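You operate a simulated robot arm through the tools that you are given. There is no shell and no other tool.

You are at the controls of a simulated robot arm. One attempt, no reset.

TASK
Put things in order on the plywood bench top. At the end: the white tap card is in the low basket; the grey rod stands where the short insert stood; the short insert stands where the white tap card stood; the black long bolt stands where the grey rod stood; whatever was shut is shut again. Leave all else as you found it, and nothing knocked over.

The check looks at the end state, three seconds after you hand in, the way a careful person would. Anything else that was tipped, shoved, dropped, spilled or broken makes it a failure.

THE ROBOT
A 7-joint arm with a two-finger parallel gripper, fixed in place. Base frame: the origin is at the foot of the arm, x ahead of it, y to its left, z up; the work surface is at about z = 0. Lengths are in m, angles in rad, forces in N, time in s.
With the tool pointing down near the work surface it reaches from about 0.22 to 0.58 m from the base axis. Its first joint turns from -1.152 to 1.152 rad. Payload 2.5 kg.
The TCP is the grasp point between the finger pads, 0.023 m short of the fingertips. In the tool frame z runs along the fingers and y along their closing line. Largest opening 0.094 m; finger width 0.038, thickness 0.01; the body of the gripper, 0.054 by 0.096 m, starts 0.039 m behind the TCP.
Orientation is that of the tool frame in the base frame, as [roll, pitch, yaw] about the fixed x, y, z axes, in that order (R = Rz(yaw) Ry(pitch) Rx(roll)). With the fingers straight down and closing along the base's y, the tool's x points along the base's -x, its y along +y and its z along -z.

THE INTERFACE
- The arm moves only by the tool jog_arm. Its argument "series" is a list that holds one entry, the list of rows, each a list of 7 numbers: the shift along the tool's x, y, z in cm, then the turn, a rotation vector about the tool's x, y, z in degrees, then the gripper command, from -1 (fully open) to 1 (shut), values between in proportion. In form: [[[x, y, z, wx, wy, wz, gripper], ...]]. A call has 1 to 20 rows; each row is the pose to reach, as a shift and turn from the pose commanded when the call began, along the tool's axes at that moment. Rows are played at 5 a second. More than 0.05 m and 0.15 rad between two rows, or a gripper value outside its range, and nothing of the call is played. A pose out of reach is approached as far as the arm can. The call stops where the force on the tool passes 40 N (or 10 N more than at its start, if that is more) or the arm is blocked; 0.2 s more then pass. The fingers move at their own pace (about 0.108 m/s each) and stop on an object; they squeeze with about 25 N. The grip force told is the motor's: it shows also when the fingers shut on nothing. Time passes only in rows, and 0.2 s behind the last, so rows that repeat a pose let the fingers close. The reply holds the time, the measured pose of the TCP, the force on the tool along the base axes, the opening and the grip force, in the units named above and with some noise, with the torque about the TCP (base axes, N m) and any sound that the robot's microphone picked up, and new pictures: "show" is both (left out), scene, wrist or none.
- Cameras (640 x 400 px; columns grow to the right, rows downward): "scene" is fixed at [0.1156, -0.404, 0.5384]; the picture's right is [0.85, -0.53, 0.00], its down [-0.33, -0.52, -0.79] and it looks along [0.42, 0.66, -0.62] (base axes); focal length 271 px, centre (320, 200). "wrist" rides on the gripper at [0.086, 0.016, -0.074] in the tool frame; the picture's right is [-0.18, 0.98, 0.00], its down [-0.58, -0.11, -0.81] and it looks along [-0.79, -0.15, 0.59] (tool axes); focal length 243 px, centre (320, 200). There is no depth. A picture from a camera that has moved, and an enlarged one, comes with that camera's place and axes in the base frame and with its lens.
- enlarge(camera, box): a new picture of the part [left, top, right, bottom] of that camera's present view, enlarged. The clock stands still meanwhile.
- sign_off(): hands the job in; it is judged then, once.

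Places have to be worked out from the pictures, the camera data and where the tool is seen. Open the gripper and draw the arm clear of the work before you hand the job in, unless the task says otherwise.

The tools are called as a command line: name --argument value ..., lists and objects as JSON in quotes. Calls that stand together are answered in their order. jog_arm: Moves the arm, as the interface text tells. Its arguments: {"type":"object","properties":{"series":{"type":"array"},"show":{"type":"string","enum":["both","scene","wrist","none"]}},"required":["series"]} The other tools are called the same way: enlarge (camera, box) takes an enlarged picture of a part of a camera's view; sign_off () hands the job in.

At the start:

```text
t: 0.0
tool_pos: [0.3866, 0.0269, 0.3641]
tcp_rot: [-3.141, -0.002, 3.141]
ft_force: [0.3, 0.3, 0.3]
wrist_torque: [-0.01, 0.02, -0.01]
opening: 0.0938
gripper_force: 0.1
```

scene: 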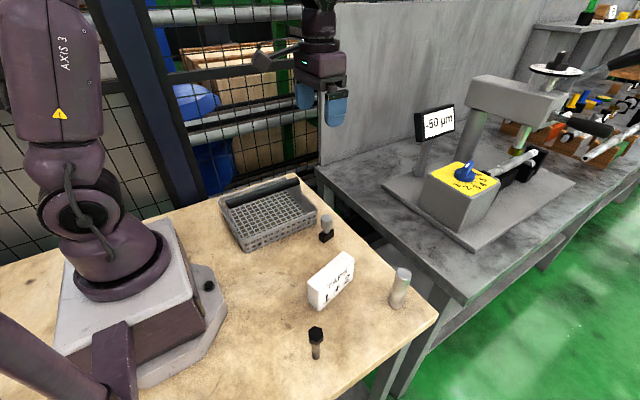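
wrist: 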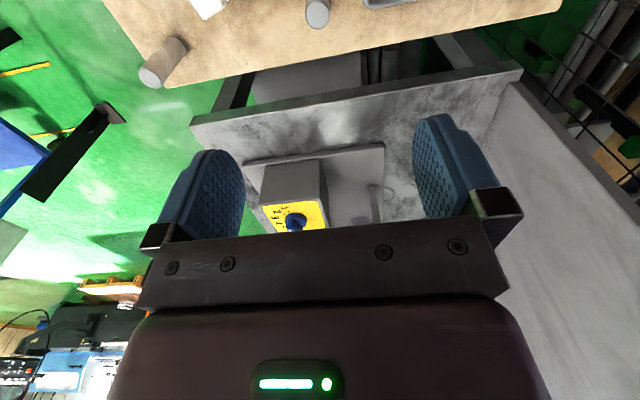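

I see the bench with a low basket, a short insert (dark base, grey cylinder), a white card block, a grey rod and a black bolt. I'll enlarge the views to work out where these things are before moving.

enlarge --camera "scene" --box '[280, 200, 440, 380]'

enlarge --camera "scene" --box '[200, 160, 360, 260]'

enlarge --camera "wrist" --box '[100, 0, 580, 120]'

```text
2.22 times, centred on (360, 290) of scene
camera zoom: at [0.1156, -0.404, 0.5384], right [0.85, -0.53, 0.0], down [-0.33, -0.52, -0.79], along [0.42, 0.66, -0.62], focal length 603 px, centre (231, 0)
```

zoom: 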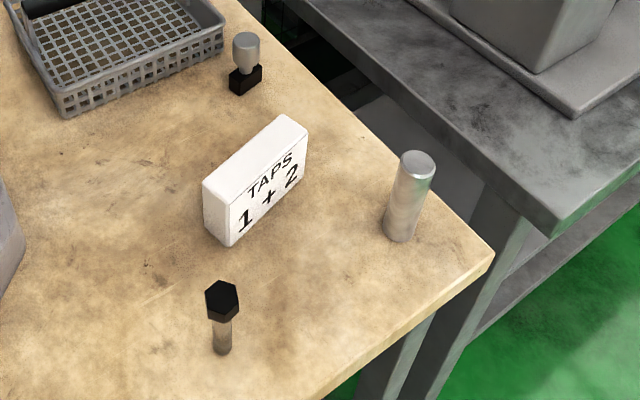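

```text
4.00 times, centred on (280, 210) of scene
camera zoom: at [0.1156, -0.404, 0.5384], right [0.85, -0.53, 0.0], down [-0.33, -0.52, -0.79], along [0.42, 0.66, -0.62], focal length 1085 px, centre (480, 160)
```

zoom: 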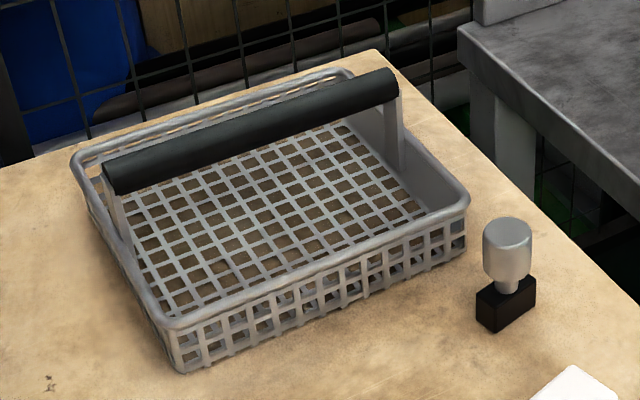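

```text
1.33 times, centred on (340, 60) of wrist
camera zoom: at [0.2999, 0.0434, 0.4376], right [0.18, 0.98, 0.0], down [0.58, -0.11, 0.81], along [0.79, -0.15, -0.59], focal length 324 px, centre (293, 387)
```

zoom: 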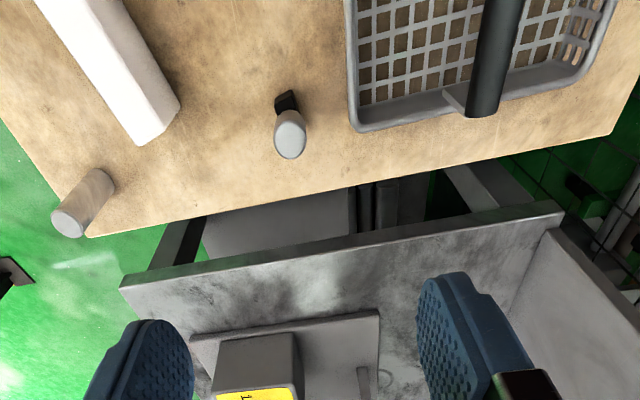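

I judge roughly: bolt (0.22,-0.22), rod (0.425,-0.22), card about (0.33,-0.12), insert (0.41,0.02), basket x 0.20–0.41, y 0.08–0.28. I'll zoom in closely on each to refine this.

enlarge --camera "scene" --box '[296, 240, 376, 320]'

enlarge --camera "scene" --box '[306, 206, 346, 250]'

enlarge --camera "scene" --box '[296, 315, 346, 370]'

enlarge --camera "scene" --box '[376, 258, 426, 318]'

enlarge --camera "scene" --box '[210, 170, 330, 260]'

```text
5.00 times, centred on (336, 280) of scene
camera zoom: at [0.1156, -0.404, 0.5384], right [0.85, -0.53, 0.0], down [-0.33, -0.52, -0.79], along [0.42, 0.66, -0.62], focal length 1356 px, centre (240, -200)
```

zoom: 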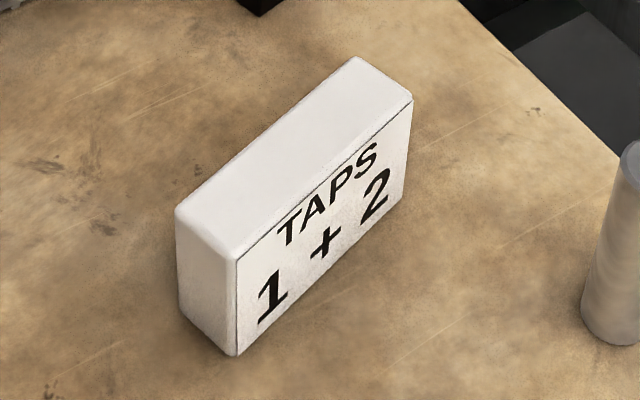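

```text
9.09 times, centred on (326, 228) of scene
camera zoom: at [0.1156, -0.404, 0.5384], right [0.85, -0.53, 0.0], down [-0.33, -0.52, -0.79], along [0.42, 0.66, -0.62], focal length 2465 px, centre (266, -54)
```

zoom: 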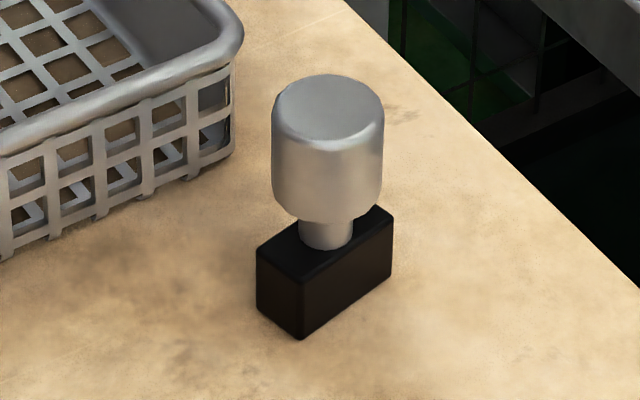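

```text
7.27 times, centred on (321, 342) of scene
camera zoom: at [0.1156, -0.404, 0.5384], right [0.85, -0.53, 0.0], down [-0.33, -0.52, -0.79], along [0.42, 0.66, -0.62], focal length 1972 px, centre (313, -836)
```

zoom: 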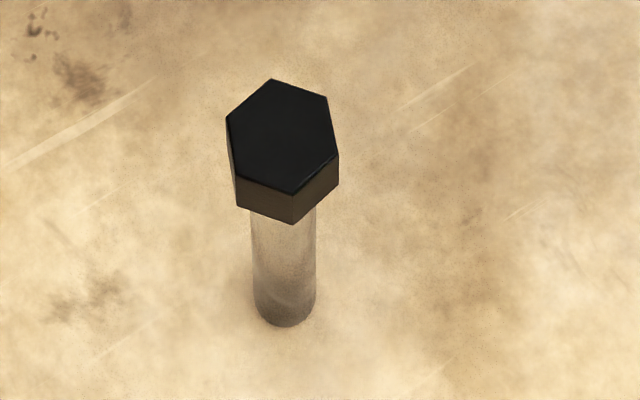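

```text
6.67 times, centred on (401, 288) of scene
camera zoom: at [0.1156, -0.404, 0.5384], right [0.85, -0.53, 0.0], down [-0.33, -0.52, -0.79], along [0.42, 0.66, -0.62], focal length 1808 px, centre (-220, -387)
```

zoom: 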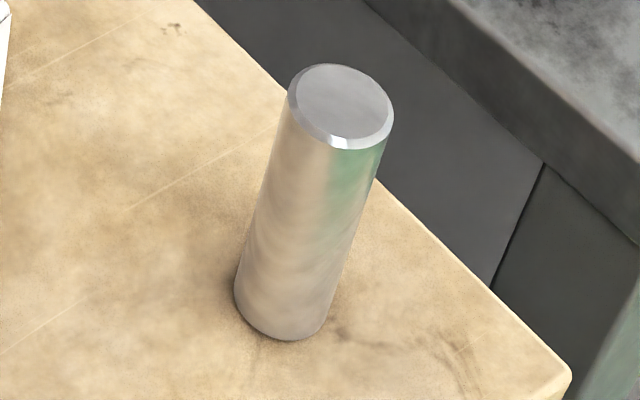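

```text
4.44 times, centred on (270, 215) of scene
camera zoom: at [0.1156, -0.404, 0.5384], right [0.85, -0.53, 0.0], down [-0.33, -0.52, -0.79], along [0.42, 0.66, -0.62], focal length 1205 px, centre (542, 133)
```

zoom: 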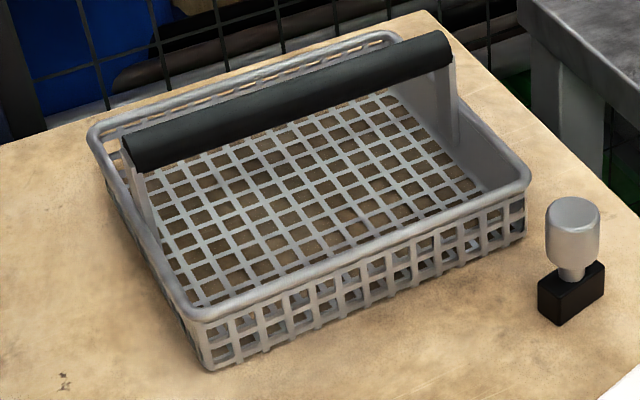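

Refined estimates: card centre (0.327,-0.117), yaw ≈14°, 0.111×0.032×0.071 m; insert (0.407,0.023), 0.073 tall; rod (0.425,-0.218), 0.10 tall; bolt (0.225,-0.218), 0.088 tall. The basket has a fixed handle bar near y≈0.18, z≈0.10. I'll move above the card at z=0.20 with the fingers turned to its thickness, and check from there.

jog_arm --series '[[[0.75, -1.79, 2.05, 0, 0, -1.75, -1], [1.49, -3.58, 4.1, 0, 0, -3.5, -1], [2.24, -5.38, 6.15, 0, 0, -5.25, -1], [2.98, -7.17, 8.2, 0, 0, -7, -1], [3.73, -8.96, 10.25, 0, 0, -8.75, -1], [4.47, -10.76, 12.3, 0, 0, -10.5, -1], [5.22, -12.55, 14.35, 0, 0, -12.25, -1], [5.96, -14.34, 16.4, 0, 0, -14, -1], [5.96, -14.34, 16.4, 0, 0, -14, -1]]]'

```text
t: 2.0
tool_pos: [0.328, -0.1177, 0.1996]
tcp_rot: [-3.141, 0.001, -2.898]
ft_force: [-0.8, 0.3, -0.1]
wrist_torque: [0.02, -0.02, -0.04]
opening: 0.0941
gripper_force: 0.0
camera wrist: at [0.2398, -0.1222, 0.2731], right [-0.06, 1.0, 0.0], down [0.59, 0.04, 0.81], along [0.81, 0.05, -0.59], focal length 243 px, centre (320, 200)
```

scene: 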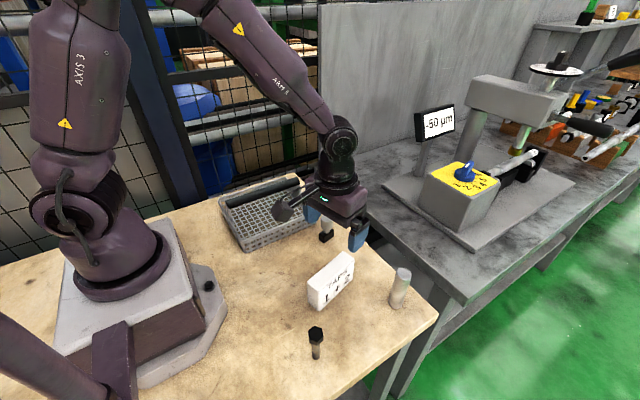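
wrist: 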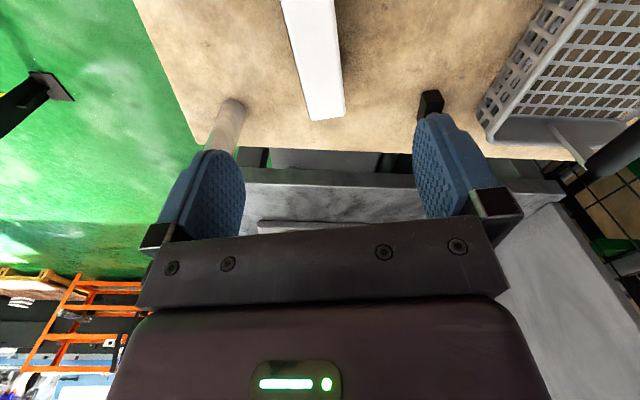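

The TCP is now at (0.328,-0.118,0.20) with yaw 14°, and the card appears between the fingers. I'll enlarge the wrist view to check the alignment and the other objects.

enlarge --camera "wrist" --box '[240, 0, 400, 130]'

enlarge --camera "scene" --box '[290, 180, 390, 320]'

```text
3.08 times, centred on (320, 65) of wrist
camera zoom: at [0.2398, -0.1222, 0.2731], right [-0.06, 1.0, 0.0], down [0.59, 0.04, 0.81], along [0.81, 0.05, -0.59], focal length 746 px, centre (320, 615)
```

zoom: 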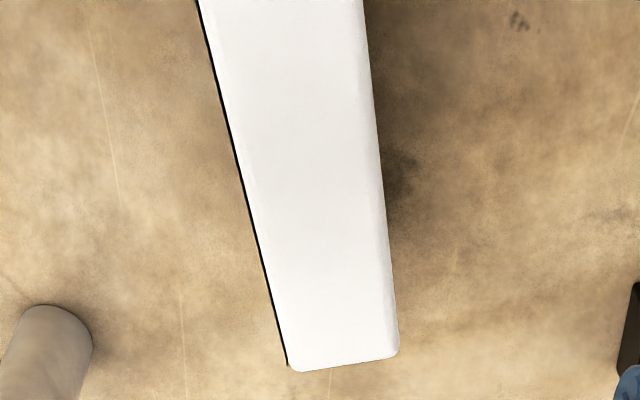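

```text
2.86 times, centred on (340, 250) of scene
camera zoom: at [0.1156, -0.404, 0.5384], right [0.85, -0.53, 0.0], down [-0.33, -0.52, -0.79], along [0.42, 0.66, -0.62], focal length 775 px, centre (263, 57)
```

zoom: 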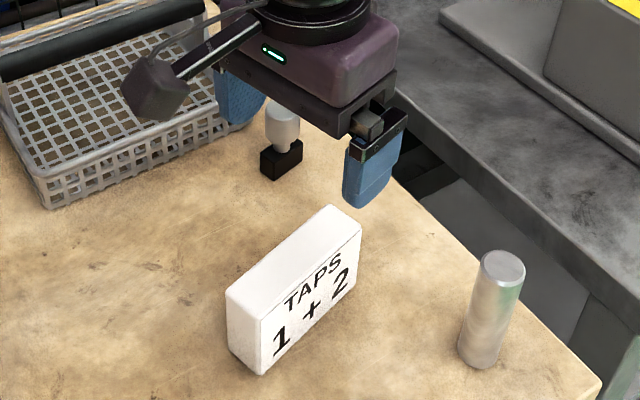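

The wrist view agrees with the scene estimate within about 3 mm, with the card centred between the fingers and parallel to them. I'll go straight down to TCP z≈0.062 (a high grip on the card) and close.

jog_arm --series '[[[0, 0, 3, 0, 0, 0, -1], [0, 0, 6, 0, 0, 0, -1], [0, 0, 9, 0, 0, 0, -1], [0, 0, 11, 0, 0, 0, -1], [0, 0, 12.6, 0, 0, 0, -1], [0, 0, 13.7, 0, 0, 0, -1], [0, 0, 13.7, 0, 0, 0, -1], [0, 0, 13.7, 0, 0, 0, 1], [0, 0, 13.7, 0, 0, 0, 1], [0, 0, 13.7, 0, 0, 0, 1]]]'

```text
t: 4.2
tool_pos: [0.3271, -0.1169, 0.0627]
tcp_rot: [3.141, 0.003, -2.899]
ft_force: [0.0, -0.2, 0.4]
wrist_torque: [-0.03, -0.09, 0.03]
opening: 0.0346
gripper_force: 24.7
camera wrist: at [0.2389, -0.1212, 0.1368], right [-0.06, 1.0, 0.0], down [0.59, 0.03, 0.81], along [0.81, 0.05, -0.59], focal length 243 px, centre (320, 200)
```

scene: 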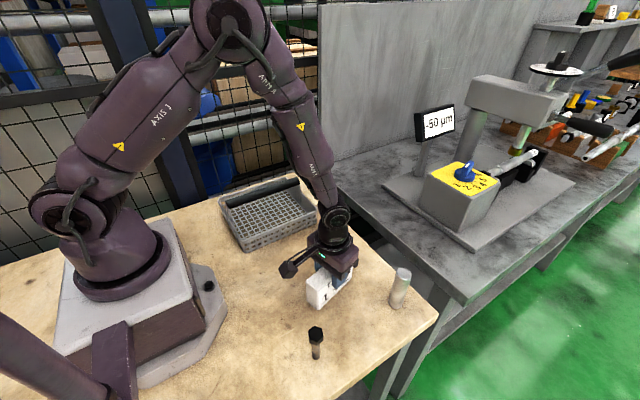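
wrist: 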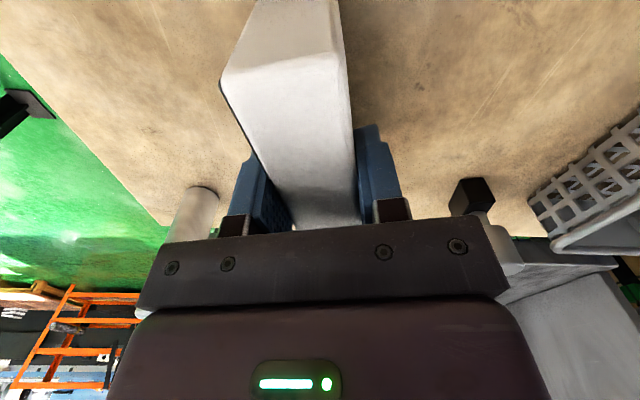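

The card is gripped (opening 0.0346, grip 24.7 N). I'll lift straight up about 19 cm slowly.

jog_arm --series '[[[0, 0, -1, 0, 0, 0, 1], [0, 0, -3, 0, 0, 0, 1], [0, 0, -6, 0, 0, 0, 1], [0, 0, -9, 0, 0, 0, 1], [0, 0, -12, 0, 0, 0, 1], [0, 0, -15, 0, 0, 0, 1], [0, 0, -17.5, 0, 0, 0, 1], [0, 0, -18.7, 0, 0, 0, 1], [0, 0, -18.7, 0, 0, 0, 1]]]'

```text
t: 6.2
tool_pos: [0.3257, -0.1164, 0.2506]
tcp_rot: [-3.142, 0.0, -2.897]
ft_force: [-0.2, -0.1, -1.7]
wrist_torque: [-0.01, 0.0, 0.02]
opening: 0.0349
gripper_force: 24.5
camera wrist: at [0.2388, -0.1215, 0.3242], right [-0.06, 1.0, 0.0], down [0.59, 0.03, 0.81], along [0.8, 0.05, -0.59], focal length 243 px, centre (320, 200)
```

scene: 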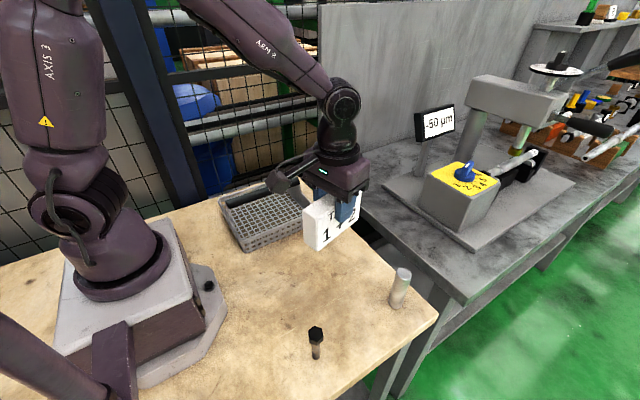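
wrist: 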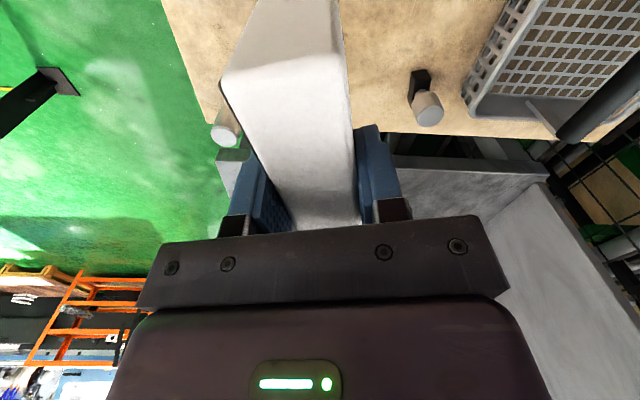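

The card is lifted cleanly (about 0.17 kg). Before moving I'll use the wrist view from this height to triangulate the basket and insert.

enlarge --camera "wrist" --box '[400, 0, 640, 150]'

enlarge --camera "scene" --box '[290, 160, 380, 260]'

```text
2.67 times, centred on (520, 75) of wrist
camera zoom: at [0.2388, -0.1215, 0.3242], right [-0.06, 1.0, 0.0], down [0.59, 0.03, 0.81], along [0.8, 0.05, -0.59], focal length 647 px, centre (-213, 533)
```

zoom: 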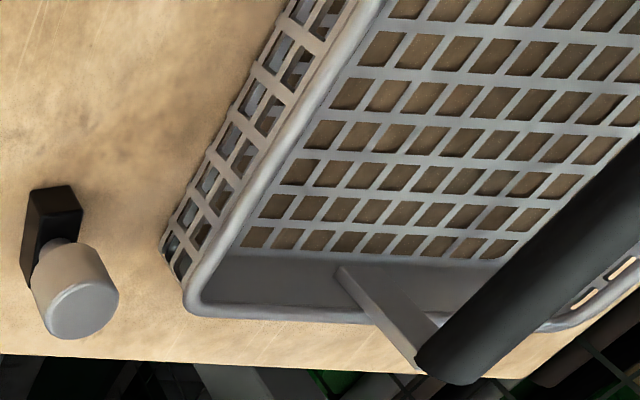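

```text
4.00 times, centred on (335, 210) of scene
camera zoom: at [0.1156, -0.404, 0.5384], right [0.85, -0.53, 0.0], down [-0.33, -0.52, -0.79], along [0.42, 0.66, -0.62], focal length 1085 px, centre (260, 160)
```

zoom: 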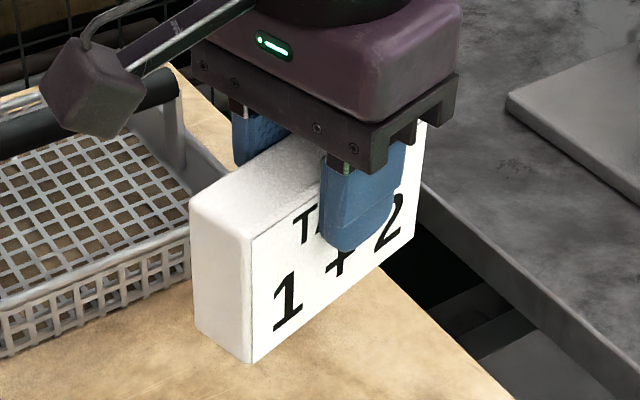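

The basket triangulates to x 0.20–0.412, y 0.085–0.278 with the handle axis near y≈0.182, z≈0.094. I'll carry the card at z≈0.25 to above the front half of the basket (0.302, 0.121) and turn to yaw 0.

jog_arm --series '[[[-0.35, 2.36, 0, 0, 0, 1.4, 1], [-0.69, 4.72, 0, 0, 0, 2.8, 1], [-1.04, 7.08, 0, 0, 0, 4.2, 1], [-1.38, 9.44, 0, 0, 0, 5.6, 1], [-1.73, 11.8, 0, 0, 0, 7, 1], [-2.07, 14.16, 0, 0, 0, 8.4, 1], [-2.42, 16.52, 0, 0, 0, 9.8, 1], [-2.76, 18.88, 0, 0, 0, 11.2, 1], [-3.1, 21.24, 0, 0, 0, 12.6, 1], [-3.45, 23.6, 0, 0, 0, 14, 1], [-3.45, 23.6, 0, 0, 0, 14, 1]]]'

```text
t: 8.6
tool_pos: [0.3038, 0.1204, 0.2497]
tcp_rot: [3.141, 0.001, 3.141]
ft_force: [0.5, 0.4, -1.0]
wrist_torque: [0.0, 0.01, 0.01]
opening: 0.0347
gripper_force: 24.5
camera wrist: at [0.2168, 0.1373, 0.3237], right [0.18, 0.98, 0.0], down [0.58, -0.11, 0.81], along [0.79, -0.15, -0.59], focal length 243 px, centre (320, 200)
```

scene: 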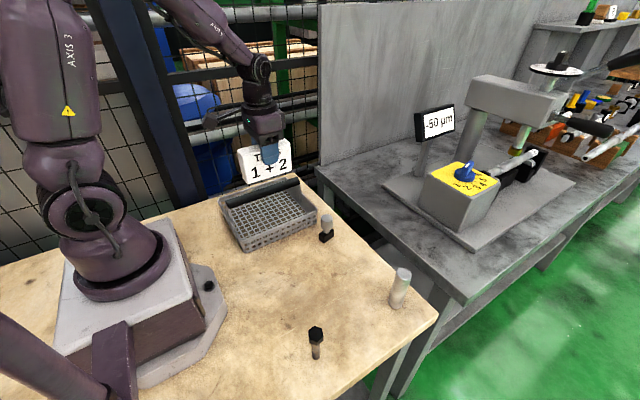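
wrist: 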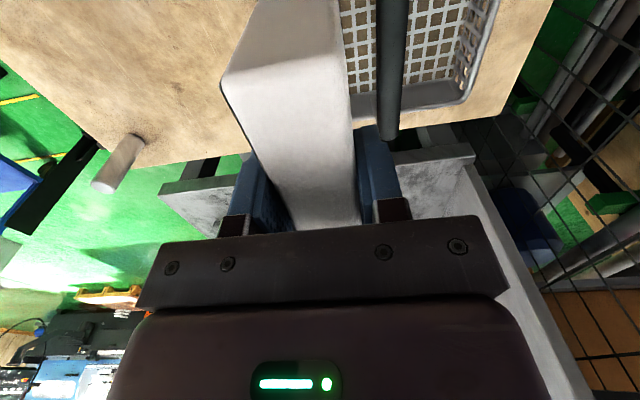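

The card is above the basket's front half. I'll zoom on the wrist and scene views to measure the handle and rim from here.

enlarge --camera "wrist" --box '[320, 0, 520, 150]'

enlarge --camera "scene" --box '[200, 130, 340, 260]'

```text
2.67 times, centred on (420, 75) of wrist
camera zoom: at [0.2168, 0.1373, 0.3237], right [0.18, 0.98, 0.0], down [0.58, -0.11, 0.81], along [0.79, -0.15, -0.59], focal length 647 px, centre (53, 533)
```

zoom: 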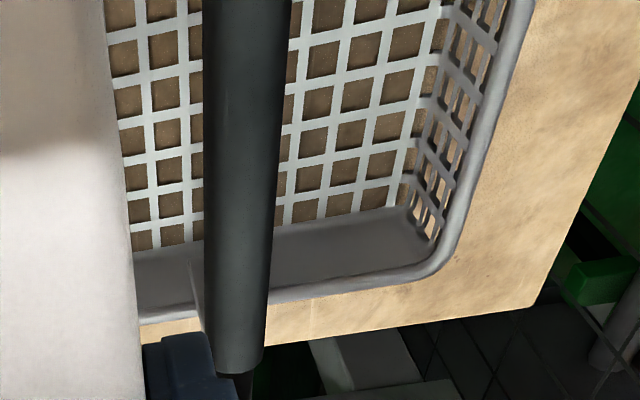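

```text
3.08 times, centred on (270, 195) of scene
camera zoom: at [0.1156, -0.404, 0.5384], right [0.85, -0.53, 0.0], down [-0.33, -0.52, -0.79], along [0.42, 0.66, -0.62], focal length 834 px, centre (474, 215)
```

zoom: 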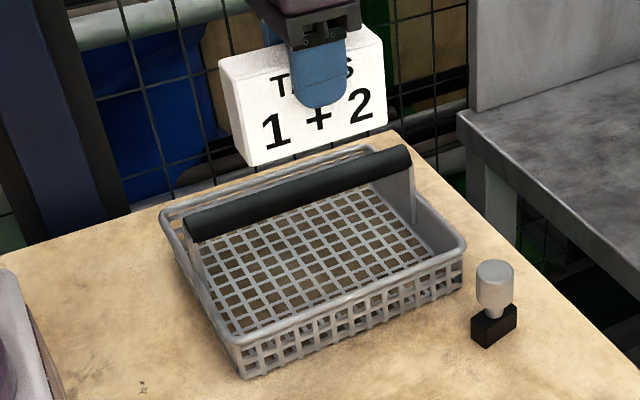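

The handle is confirmed at y≈0.181 (near edge 0.169), diameter ≈0.024. I'll lower the card, shifted 2 mm in +y, to just above the expected basket floor and check the force.

jog_arm --series '[[[0, 0.2, 3, 0, 0, 0, 1], [0, 0.2, 6, 0, 0, 0, 1], [0, 0.2, 9, 0, 0, 0, 1], [0, 0.2, 11.5, 0, 0, 0, 1], [0, 0.2, 13.5, 0, 0, 0, 1], [0, 0.2, 15.2, 0, 0, 0, 1], [0, 0.2, 16.6, 0, 0, 0, 1], [0, 0.2, 17.5, 0, 0, 0, 1], [0, 0.2, 17.5, 0, 0, 0, 1]]]'

```text
t: 10.6
tool_pos: [0.3022, 0.1229, 0.0746]
tcp_rot: [3.141, -0.001, 3.141]
ft_force: [0.5, 0.7, -0.8]
wrist_torque: [0.0, -0.01, -0.01]
opening: 0.0347
gripper_force: 25.3
camera wrist: at [0.2166, 0.1392, 0.1486], right [0.18, 0.98, 0.0], down [0.58, -0.11, 0.81], along [0.79, -0.15, -0.59], focal length 243 px, centre (320, 200)
```

scene: 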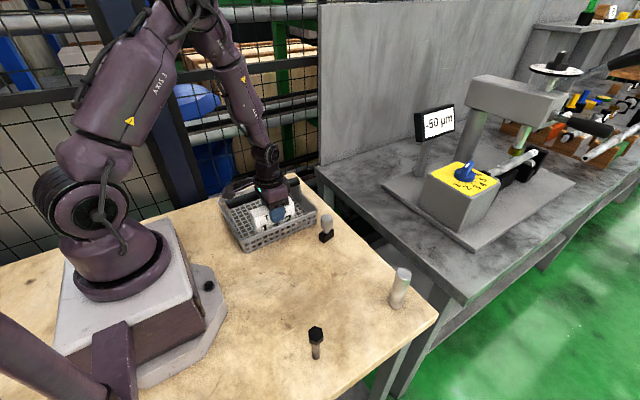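
wrist: 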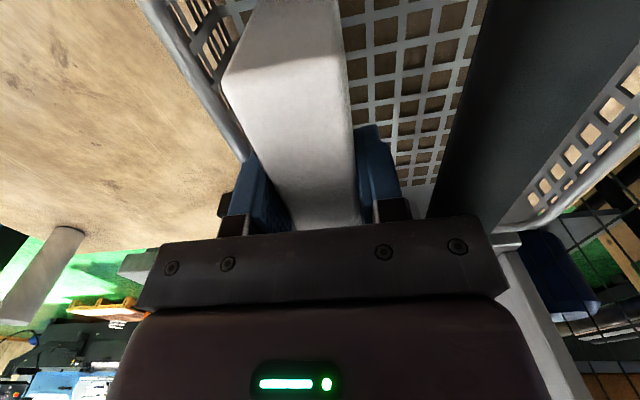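

No contact yet (force still just the card weight). I'll zoom in to check clearances to the rim and handle before lowering the last bit.

enlarge --camera "scene" --box '[210, 165, 330, 260]'

enlarge --camera "wrist" --box '[140, 80, 540, 260]'

```text
4.21 times, centred on (270, 212) of scene
camera zoom: at [0.1156, -0.404, 0.5384], right [0.85, -0.53, 0.0], down [-0.33, -0.52, -0.79], along [0.42, 0.66, -0.62], focal length 1142 px, centre (530, 147)
```

zoom: 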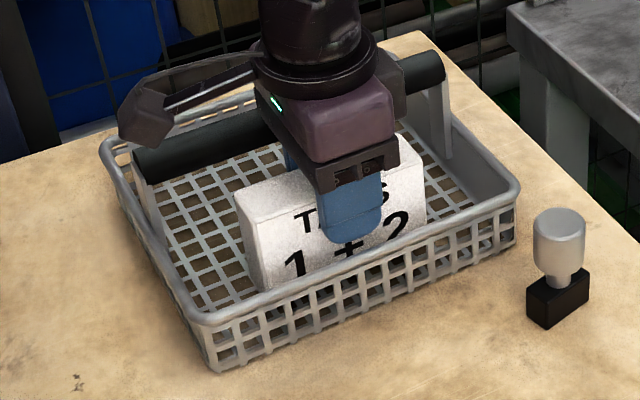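

```text
1.60 times, centred on (340, 170) of wrist
camera zoom: at [0.2166, 0.1392, 0.1486], right [0.18, 0.98, 0.0], down [0.58, -0.11, 0.81], along [0.79, -0.15, -0.59], focal length 388 px, centre (288, 248)
```

zoom: 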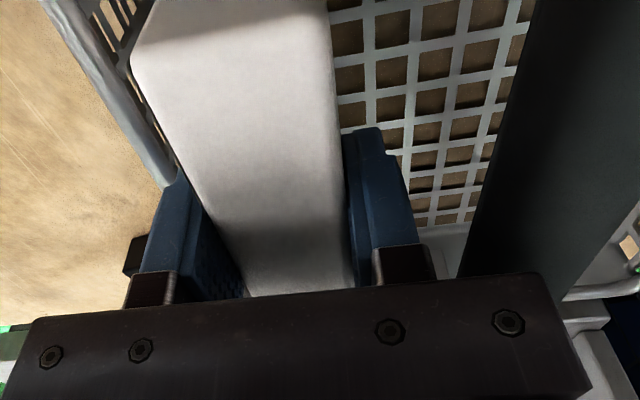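

The finger is clear of the front rim and the body is clear of the handle. I'll lower by small steps to find the floor contact.

jog_arm --series '[[[0, 0, 0.2, 0, 0, 0, 1], [0, 0, 0.4, 0, 0, 0, 1], [0, 0, 0.6, 0, 0, 0, 1], [0, 0, 0.6, 0, 0, 0, 1]]]' --show "none"

```text
t: 11.6
tool_pos: [0.3025, 0.1227, 0.0685]
tcp_rot: [-3.142, 0.0, -3.141]
ft_force: [0.2, -0.4, -2.0]
wrist_torque: [-0.01, -0.01, 0.05]
opening: 0.0351
gripper_force: 25.2
```

jog_arm --series '[[[0, 0, 0.1, 0, 0, 0, 1], [0, 0, 0.2, 0, 0, 0, 1], [0, 0, 0.2, 0, 0, 0, 1]]]' --show "none"

```text
t: 12.4
tool_pos: [0.3032, 0.1232, 0.0661]
tcp_rot: [-3.141, -0.001, -3.141]
ft_force: [-1.2, -0.3, 3.0]
wrist_torque: [-0.03, -0.14, -0.01]
opening: 0.035
gripper_force: 24.5
```

The force went from −1.7 to +3 N, so the card is resting on the basket floor. I'll open only slightly (≈4 mm each side) and rise straight up.

jog_arm --series '[[[0, 0, 0, 0, 0, 0, 0.12], [0, 0, 0, 0, 0, 0, 0.12], [0, 0, -0.8, 0, 0, 0, 0.12], [0, 0, -2, 0, 0, 0, 0.12], [0, 0, -4, 0, 0, 0, 0.12], [0, 0, -7, 0, 0, 0, 0.12], [0, 0, -10, 0, 0, 0, 0.12], [0, 0, -13, 0, 0, 0, -0.2], [0, 0, -16, 0, 0, 0, -0.2], [0, 0, -18, 0, 0, 0, -0.2]]]'

```text
t: 14.6
tool_pos: [0.3042, 0.1234, 0.2464]
tcp_rot: [3.14, 0.001, 3.14]
ft_force: [0.1, 0.5, -0.4]
wrist_torque: [-0.05, -0.04, 0.01]
opening: 0.0565
gripper_force: 0.0
camera wrist: at [0.2169, 0.1402, 0.3206], right [0.18, 0.98, 0.0], down [0.58, -0.11, 0.81], along [0.79, -0.15, -0.59], focal length 243 px, centre (320, 200)
```

scene: 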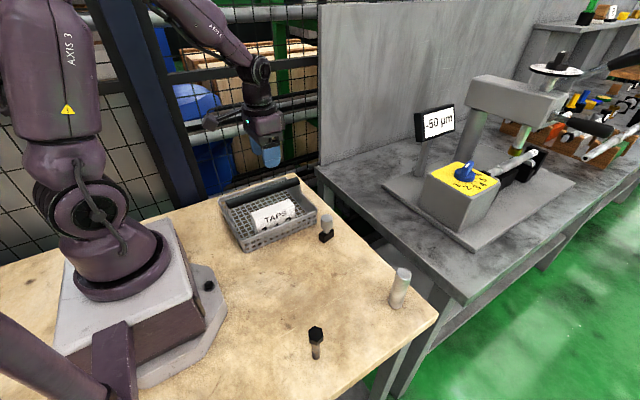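
wrist: 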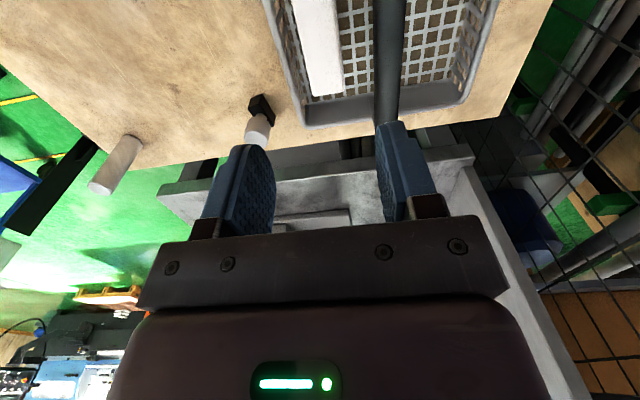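

The card is standing in the basket and nothing else has moved. Next is the insert, at about (0.406,0.022); I'll move above it at z≈0.17.

jog_arm --series '[[[-1.26, -1.27, 0, 0, 0, 0, -0.5], [-2.52, -2.54, 0, 0, 0, 0, -0.5], [-3.78, -3.8, 0, 0, 0, 0, -0.5], [-5.04, -5.07, 0.8, 0, 0, 0, -0.5], [-6.3, -6.34, 2, 0, 0, 0, -0.5], [-7.56, -7.6, 3.5, 0, 0, 0, -0.5], [-8.82, -8.87, 5, 0, 0, 0, -0.5], [-10.08, -10.14, 6.6, 0, 0, 0, -0.5], [-10.08, -10.14, 7.6, 0, 0, 0, -0.5], [-10.08, -10.14, 7.6, 0, 0, 0, -0.5]]]'

```text
t: 16.8
tool_pos: [0.4042, 0.0219, 0.1705]
tcp_rot: [3.141, 0.001, -3.141]
ft_force: [0.3, 0.2, 0.2]
wrist_torque: [-0.05, 0.01, 0.02]
opening: 0.0703
gripper_force: 0.0
camera wrist: at [0.3177, 0.0377, 0.2443], right [0.18, 0.98, 0.0], down [0.58, -0.11, 0.81], along [0.79, -0.15, -0.59], focal length 243 px, centre (320, 200)
```

scene: 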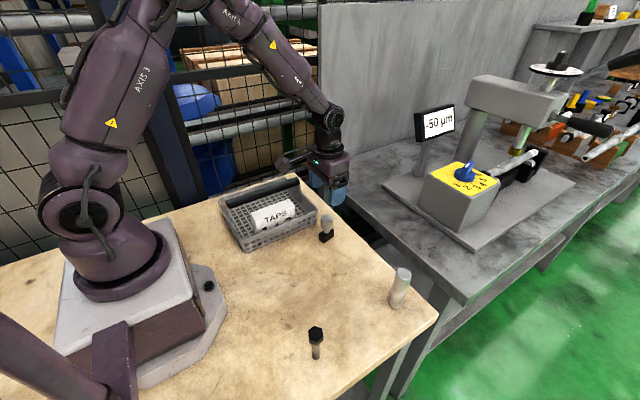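
wrist: 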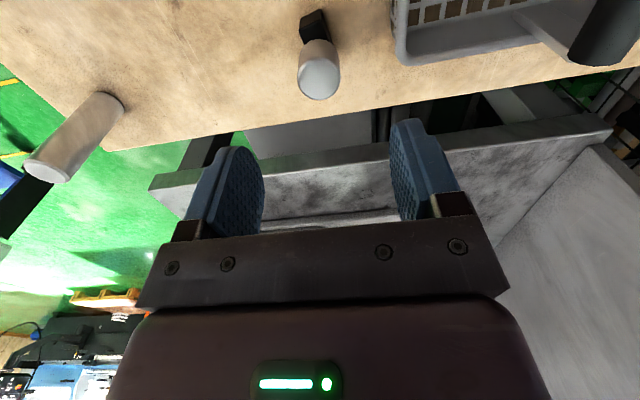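

enlarge --camera "wrist" --box '[270, 0, 370, 110]'

enlarge --camera "scene" --box '[280, 140, 380, 260]'

enlarge --camera "wrist" --box '[10, 70, 150, 200]'

```text
3.64 times, centred on (320, 55) of wrist
camera zoom: at [0.3177, 0.0377, 0.2443], right [0.18, 0.98, 0.0], down [0.58, -0.11, 0.81], along [0.79, -0.15, -0.59], focal length 882 px, centre (320, 727)
```

zoom: 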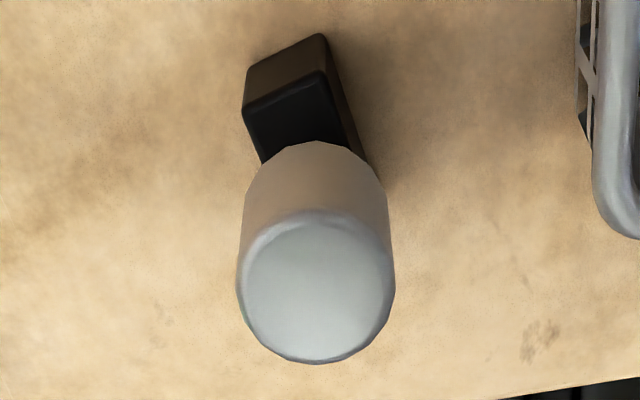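

```text
3.33 times, centred on (330, 200) of scene
camera zoom: at [0.1156, -0.404, 0.5384], right [0.85, -0.53, 0.0], down [-0.33, -0.52, -0.79], along [0.42, 0.66, -0.62], focal length 904 px, centre (287, 200)
```

zoom: 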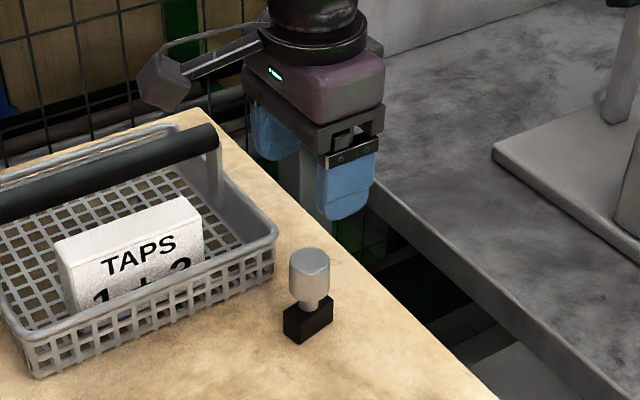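

```text
3.08 times, centred on (80, 135) of wrist
camera zoom: at [0.3177, 0.0377, 0.2443], right [0.18, 0.98, 0.0], down [0.58, -0.11, 0.81], along [0.79, -0.15, -0.59], focal length 746 px, centre (1058, 400)
```

zoom: 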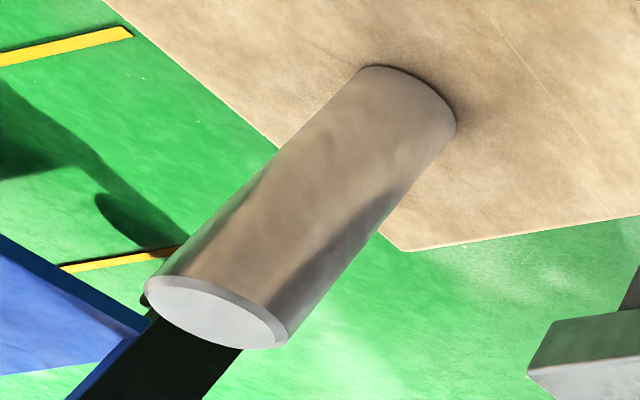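

Wrist triangulation gives the insert centre at (0.404,0.021), right under the TCP. I'll descend to z≈0.058 (pads on the grey cylinder) and close.

jog_arm --series '[[[0, 0, 2.5, 0, 0, 0, -0.5], [0, 0, 5, 0, 0, 0, -0.5], [0, 0, 7.5, 0, 0, 0, -0.5], [0, 0, 9.5, 0, 0, 0, -0.5], [0, 0, 10.7, 0, 0, 0, -0.5], [0, 0, 11.25, 0, 0, 0, -0.5], [0, 0, 11.25, 0, 0, 0, -0.5], [0, 0, 11.25, 0, 0, 0, 0.1], [0, 0, 11.25, 0, 0, 0, 0.3], [0, 0, 11.25, 0, 0, 0, 1], [0, 0, 11.25, 0, 0, 0, 1]]]'

```text
t: 19.2
tool_pos: [0.4042, 0.0222, 0.0579]
tcp_rot: [3.141, 0.0, 3.141]
ft_force: [-0.4, 0.3, -0.7]
wrist_torque: [0.0, 0.02, -0.05]
opening: 0.0312
gripper_force: 25.3
camera wrist: at [0.3171, 0.0385, 0.1324], right [0.18, 0.98, 0.0], down [0.58, -0.11, 0.81], along [0.79, -0.15, -0.59], focal length 243 px, centre (320, 200)
```

scene: 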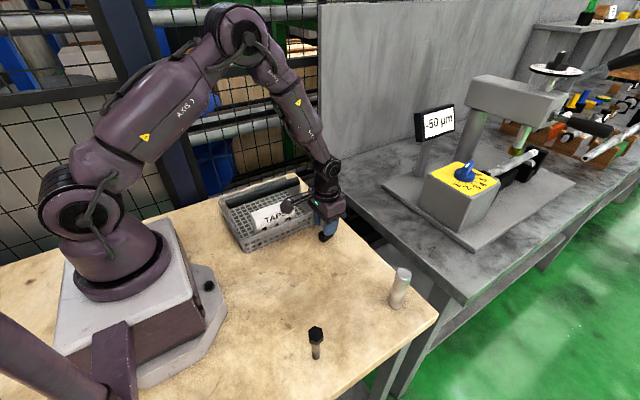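
wrist: 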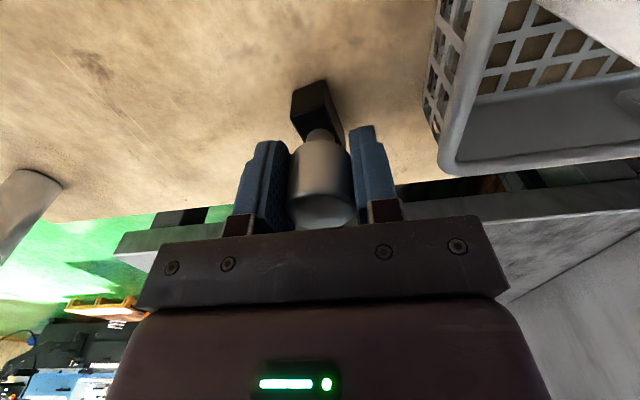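

The insert is gripped (opening 0.031). I'll lift it and verify the black base comes with it.

jog_arm --series '[[[0, 0, -0.5, 0, 0, 0, 1], [0, 0, -1.5, 0, 0, 0, 1], [0, 0, -3.5, 0, 0, 0, 1], [0, 0, -6, 0, 0, 0, 1], [0, 0, -9, 0, 0, 0, 1], [0, 0, -11, 0, 0, 0, 1], [0, 0, -12, 0, 0, 0, 1], [0, 0, -12, 0, 0, 0, 1]]]'

enlarge --camera "scene" --box '[270, 140, 370, 260]'

```text
t: 21.0
tool_pos: [0.4044, 0.0219, 0.1778]
tcp_rot: [3.141, 0.0, -3.141]
ft_force: [-0.8, 0.7, -1.9]
wrist_torque: [0.0, -0.02, 0.01]
opening: 0.0315
gripper_force: 25.4
camera wrist: at [0.3176, 0.0383, 0.2522], right [0.18, 0.98, 0.0], down [0.58, -0.11, 0.81], along [0.79, -0.15, -0.59], focal length 243 px, centre (320, 200)
```

scene: 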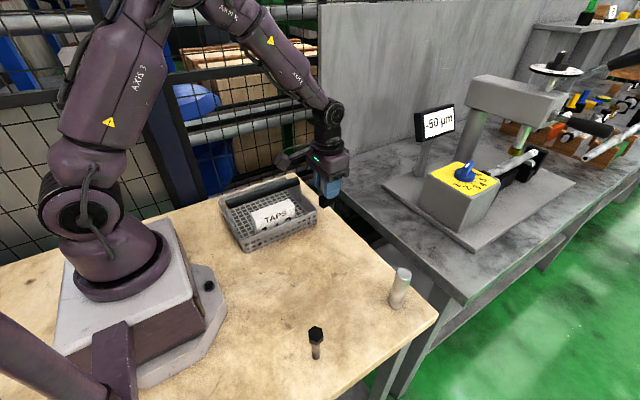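
wrist: 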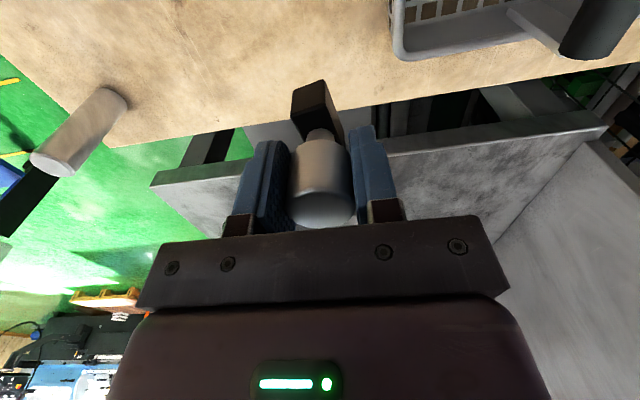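

```text
3.33 times, centred on (320, 200) of scene
camera zoom: at [0.1156, -0.404, 0.5384], right [0.85, -0.53, 0.0], down [-0.33, -0.52, -0.79], along [0.42, 0.66, -0.62], focal length 904 px, centre (320, 200)
```

zoom: 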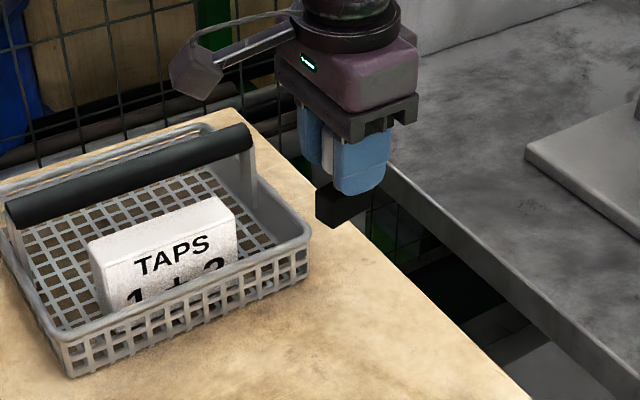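

The whole insert (with its black base) lifted cleanly. I'll carry it to above the card's old spot (0.327,-0.117).

jog_arm --series '[[[0.9, -1.6, 0, 0, 0, 0, 1], [2, -3.6, 0, 0, 0, 0, 1], [3.1, -5.6, 0, 0, 0, 0, 1], [4.2, -7.6, 0, 0, 0, 0, 1], [5.3, -9.6, 0, 0, 0, 0, 1], [6.4, -11.5, 0, 0, 0, 0, 1], [7.3, -13.1, 0, 0, 0, 0, 1], [7.74, -13.89, 0, 0, 0, 0, 1], [7.74, -13.89, 0, 0, 0, 0, 1]]]' --show "scene"

```text
t: 23.0
tool_pos: [0.3269, -0.117, 0.1798]
tcp_rot: [-3.141, 0.002, -3.141]
ft_force: [0.9, 0.2, -1.3]
wrist_torque: [0.02, 0.0, 0.02]
opening: 0.0311
gripper_force: 24.9
```

scene: 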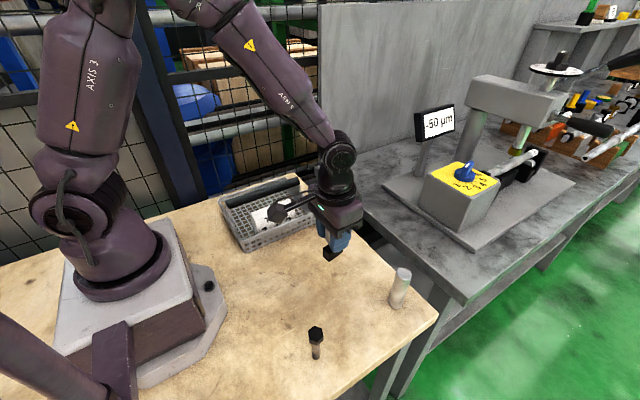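

At position over the card's spot. I'll lower to about 1 mm above the grasp height and check force.

jog_arm --series '[[[0, 0, 2.5, 0, 0, 0, 1], [0, 0, 5, 0, 0, 0, 1], [0, 0, 7.5, 0, 0, 0, 1], [0, 0, 9.5, 0, 0, 0, 1], [0, 0, 11, 0, 0, 0, 1], [0, 0, 11.6, 0, 0, 0, 1], [0, 0, 11.85, 0, 0, 0, 1], [0, 0, 11.85, 0, 0, 0, 1]]]' --show "both"

```text
t: 24.8
tool_pos: [0.3257, -0.1179, 0.0592]
tcp_rot: [3.141, 0.002, 3.141]
ft_force: [-3.6, 0.4, 14.9]
wrist_torque: [-0.18, 0.24, 0.12]
opening: 0.031
gripper_force: 24.7
camera wrist: at [0.2401, -0.1009, 0.1336], right [0.18, 0.98, 0.0], down [0.58, -0.11, 0.81], along [0.79, -0.15, -0.59], focal length 243 px, centre (320, 200)
```

scene: 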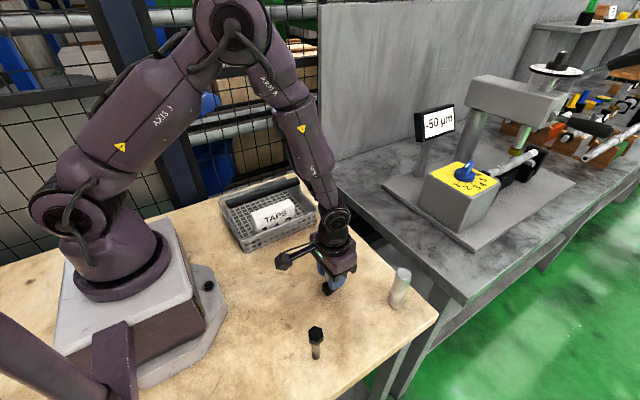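
wrist: 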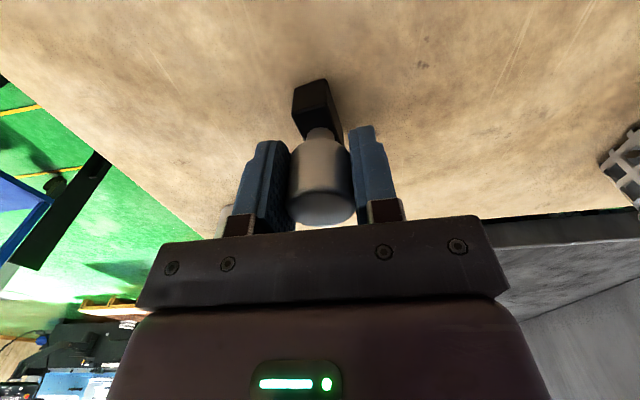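

It is already in contact with about 15 N, so I'll back off about 1 mm to ease the load before opening.

jog_arm --series '[[[0, 0, -0.05, 0, 0, 0, 1], [0, 0, -0.1, 0, 0, 0, 1], [0, 0, -0.1, 0, 0, 0, 1]]]' --show "none"

```text
t: 25.6
tool_pos: [0.3263, -0.1164, 0.0597]
tcp_rot: [3.14, 0.001, -3.141]
ft_force: [-0.3, 0.0, -2.8]
wrist_torque: [-0.02, 0.01, 0.0]
opening: 0.0309
gripper_force: 25.2
```

jog_arm --series '[[[0, 0, 0.03, 0, 0, 0, 1], [0, 0, 0.05, 0, 0, 0, 1], [0, 0, 0.05, 0, 0, 0, 1]]]' --show "none"

```text
t: 26.4
tool_pos: [0.3255, -0.1174, 0.0603]
tcp_rot: [3.141, 0.0, 3.141]
ft_force: [0.4, 0.2, -0.7]
wrist_torque: [0.02, -0.03, -0.01]
opening: 0.0306
gripper_force: 24.6
```

The load is now about −0.7 N, so the insert is just resting on the bench. I'll open gently and rise.

jog_arm --series '[[[0, 0, 0, 0, 0, 0, 0.3], [0, 0, 0, 0, 0, 0, 0.1], [0, 0, 0, 0, 0, 0, -0.2], [0, 0, -1, 0, 0, 0, -0.3], [0, 0, -3, 0, 0, 0, -0.3], [0, 0, -6, 0, 0, 0, -0.3], [0, 0, -9, 0, 0, 0, -0.3], [0, 0, -12, 0, 0, 0, -0.3], [0, 0, -14, 0, 0, 0, -0.3]]]'

```text
t: 28.4
tool_pos: [0.3267, -0.1166, 0.2008]
tcp_rot: [3.141, -0.001, -3.141]
ft_force: [-0.7, 0.0, 0.9]
wrist_torque: [0.03, 0.0, 0.0]
opening: 0.0611
gripper_force: 0.0
camera wrist: at [0.2399, -0.1011, 0.2744], right [0.18, 0.98, 0.0], down [0.58, -0.11, 0.81], along [0.79, -0.15, -0.59], focal length 243 px, centre (320, 200)
```

scene: 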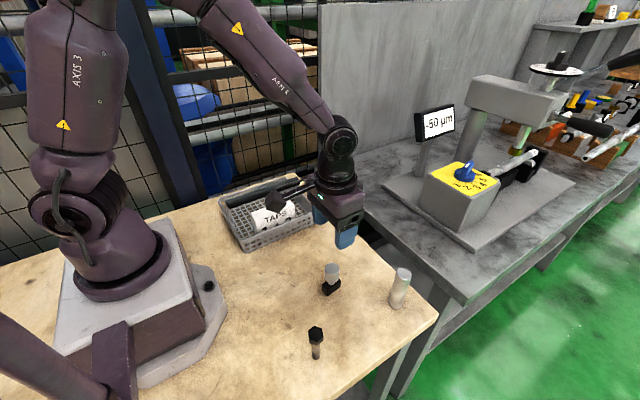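
wrist: 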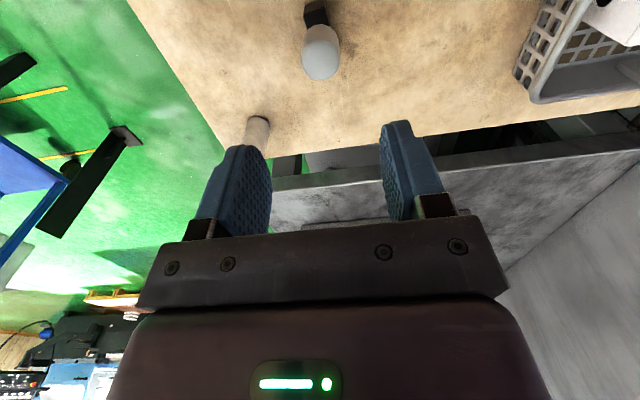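

The insert stands at the card's old spot. Next is the rod at about (0.425,-0.219): I'll move above it at z≈0.20.

jog_arm --series '[[[-1.2, -1.25, 0, 0, 0, 0, -0.6], [-2.9, -3, 0, 0, 0, 0, -0.6], [-4.6, -4.8, 0, 0, 0, 0, -0.6], [-6.3, -6.6, 0, 0, 0, 0, -0.6], [-8, -8.4, 0, 0, 0, 0, -0.6], [-9.3, -9.7, 0, 0, 0, 0, -0.6], [-9.88, -10.29, 0, 0, 0, 0, -0.6], [-9.88, -10.29, 0, 0, 0, 0, -0.6]]]'

enlarge --camera "wrist" --box '[260, 0, 380, 120]'

enlarge --camera "scene" --box '[290, 220, 430, 370]'

```text
t: 30.2
tool_pos: [0.4243, -0.2213, 0.2002]
tcp_rot: [-3.14, 0.0, -3.141]
ft_force: [-0.1, -0.3, -0.2]
wrist_torque: [-0.02, 0.03, 0.03]
opening: 0.0755
gripper_force: 0.0
camera wrist: at [0.3387, -0.2043, 0.2739], right [0.18, 0.98, 0.0], down [0.58, -0.11, 0.81], along [0.79, -0.15, -0.59], focal length 243 px, centre (320, 200)
```

scene: 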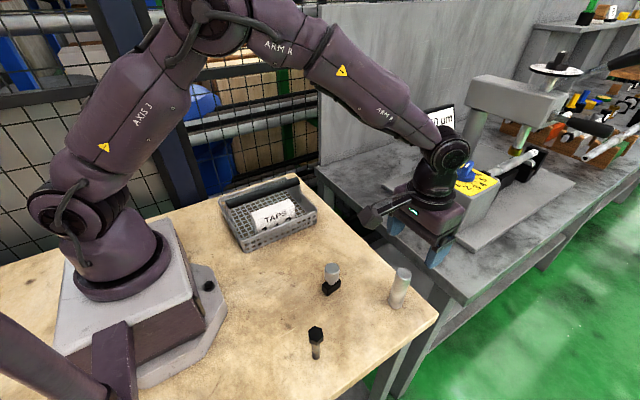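
wrist: 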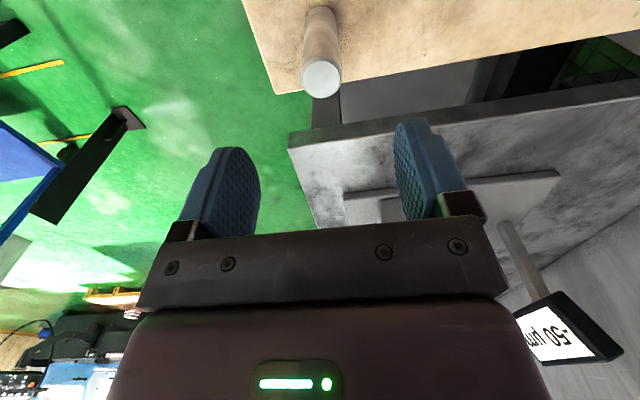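

```text
3.33 times, centred on (320, 60) of wrist
camera zoom: at [0.3387, -0.2043, 0.2739], right [0.18, 0.98, 0.0], down [0.58, -0.11, 0.81], along [0.79, -0.15, -0.59], focal length 809 px, centre (320, 667)
```

zoom: 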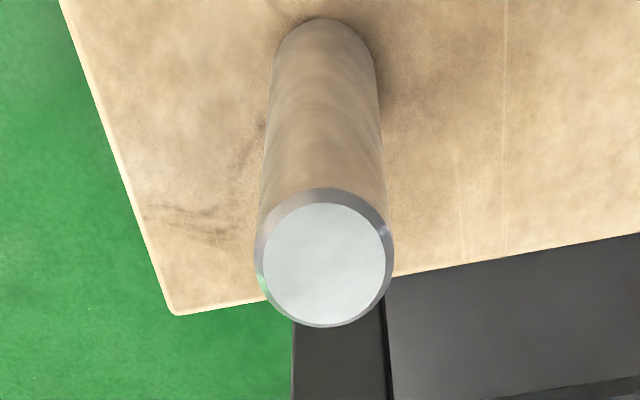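

```text
2.67 times, centred on (360, 295) of scene
camera zoom: at [0.1156, -0.404, 0.5384], right [0.85, -0.53, 0.0], down [-0.33, -0.52, -0.79], along [0.42, 0.66, -0.62], focal length 723 px, centre (213, -53)
```

zoom: 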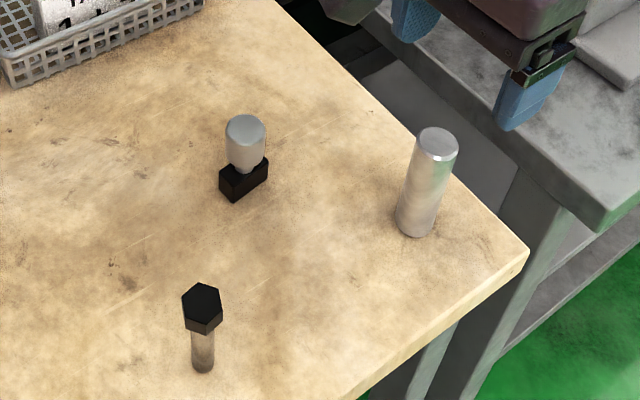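

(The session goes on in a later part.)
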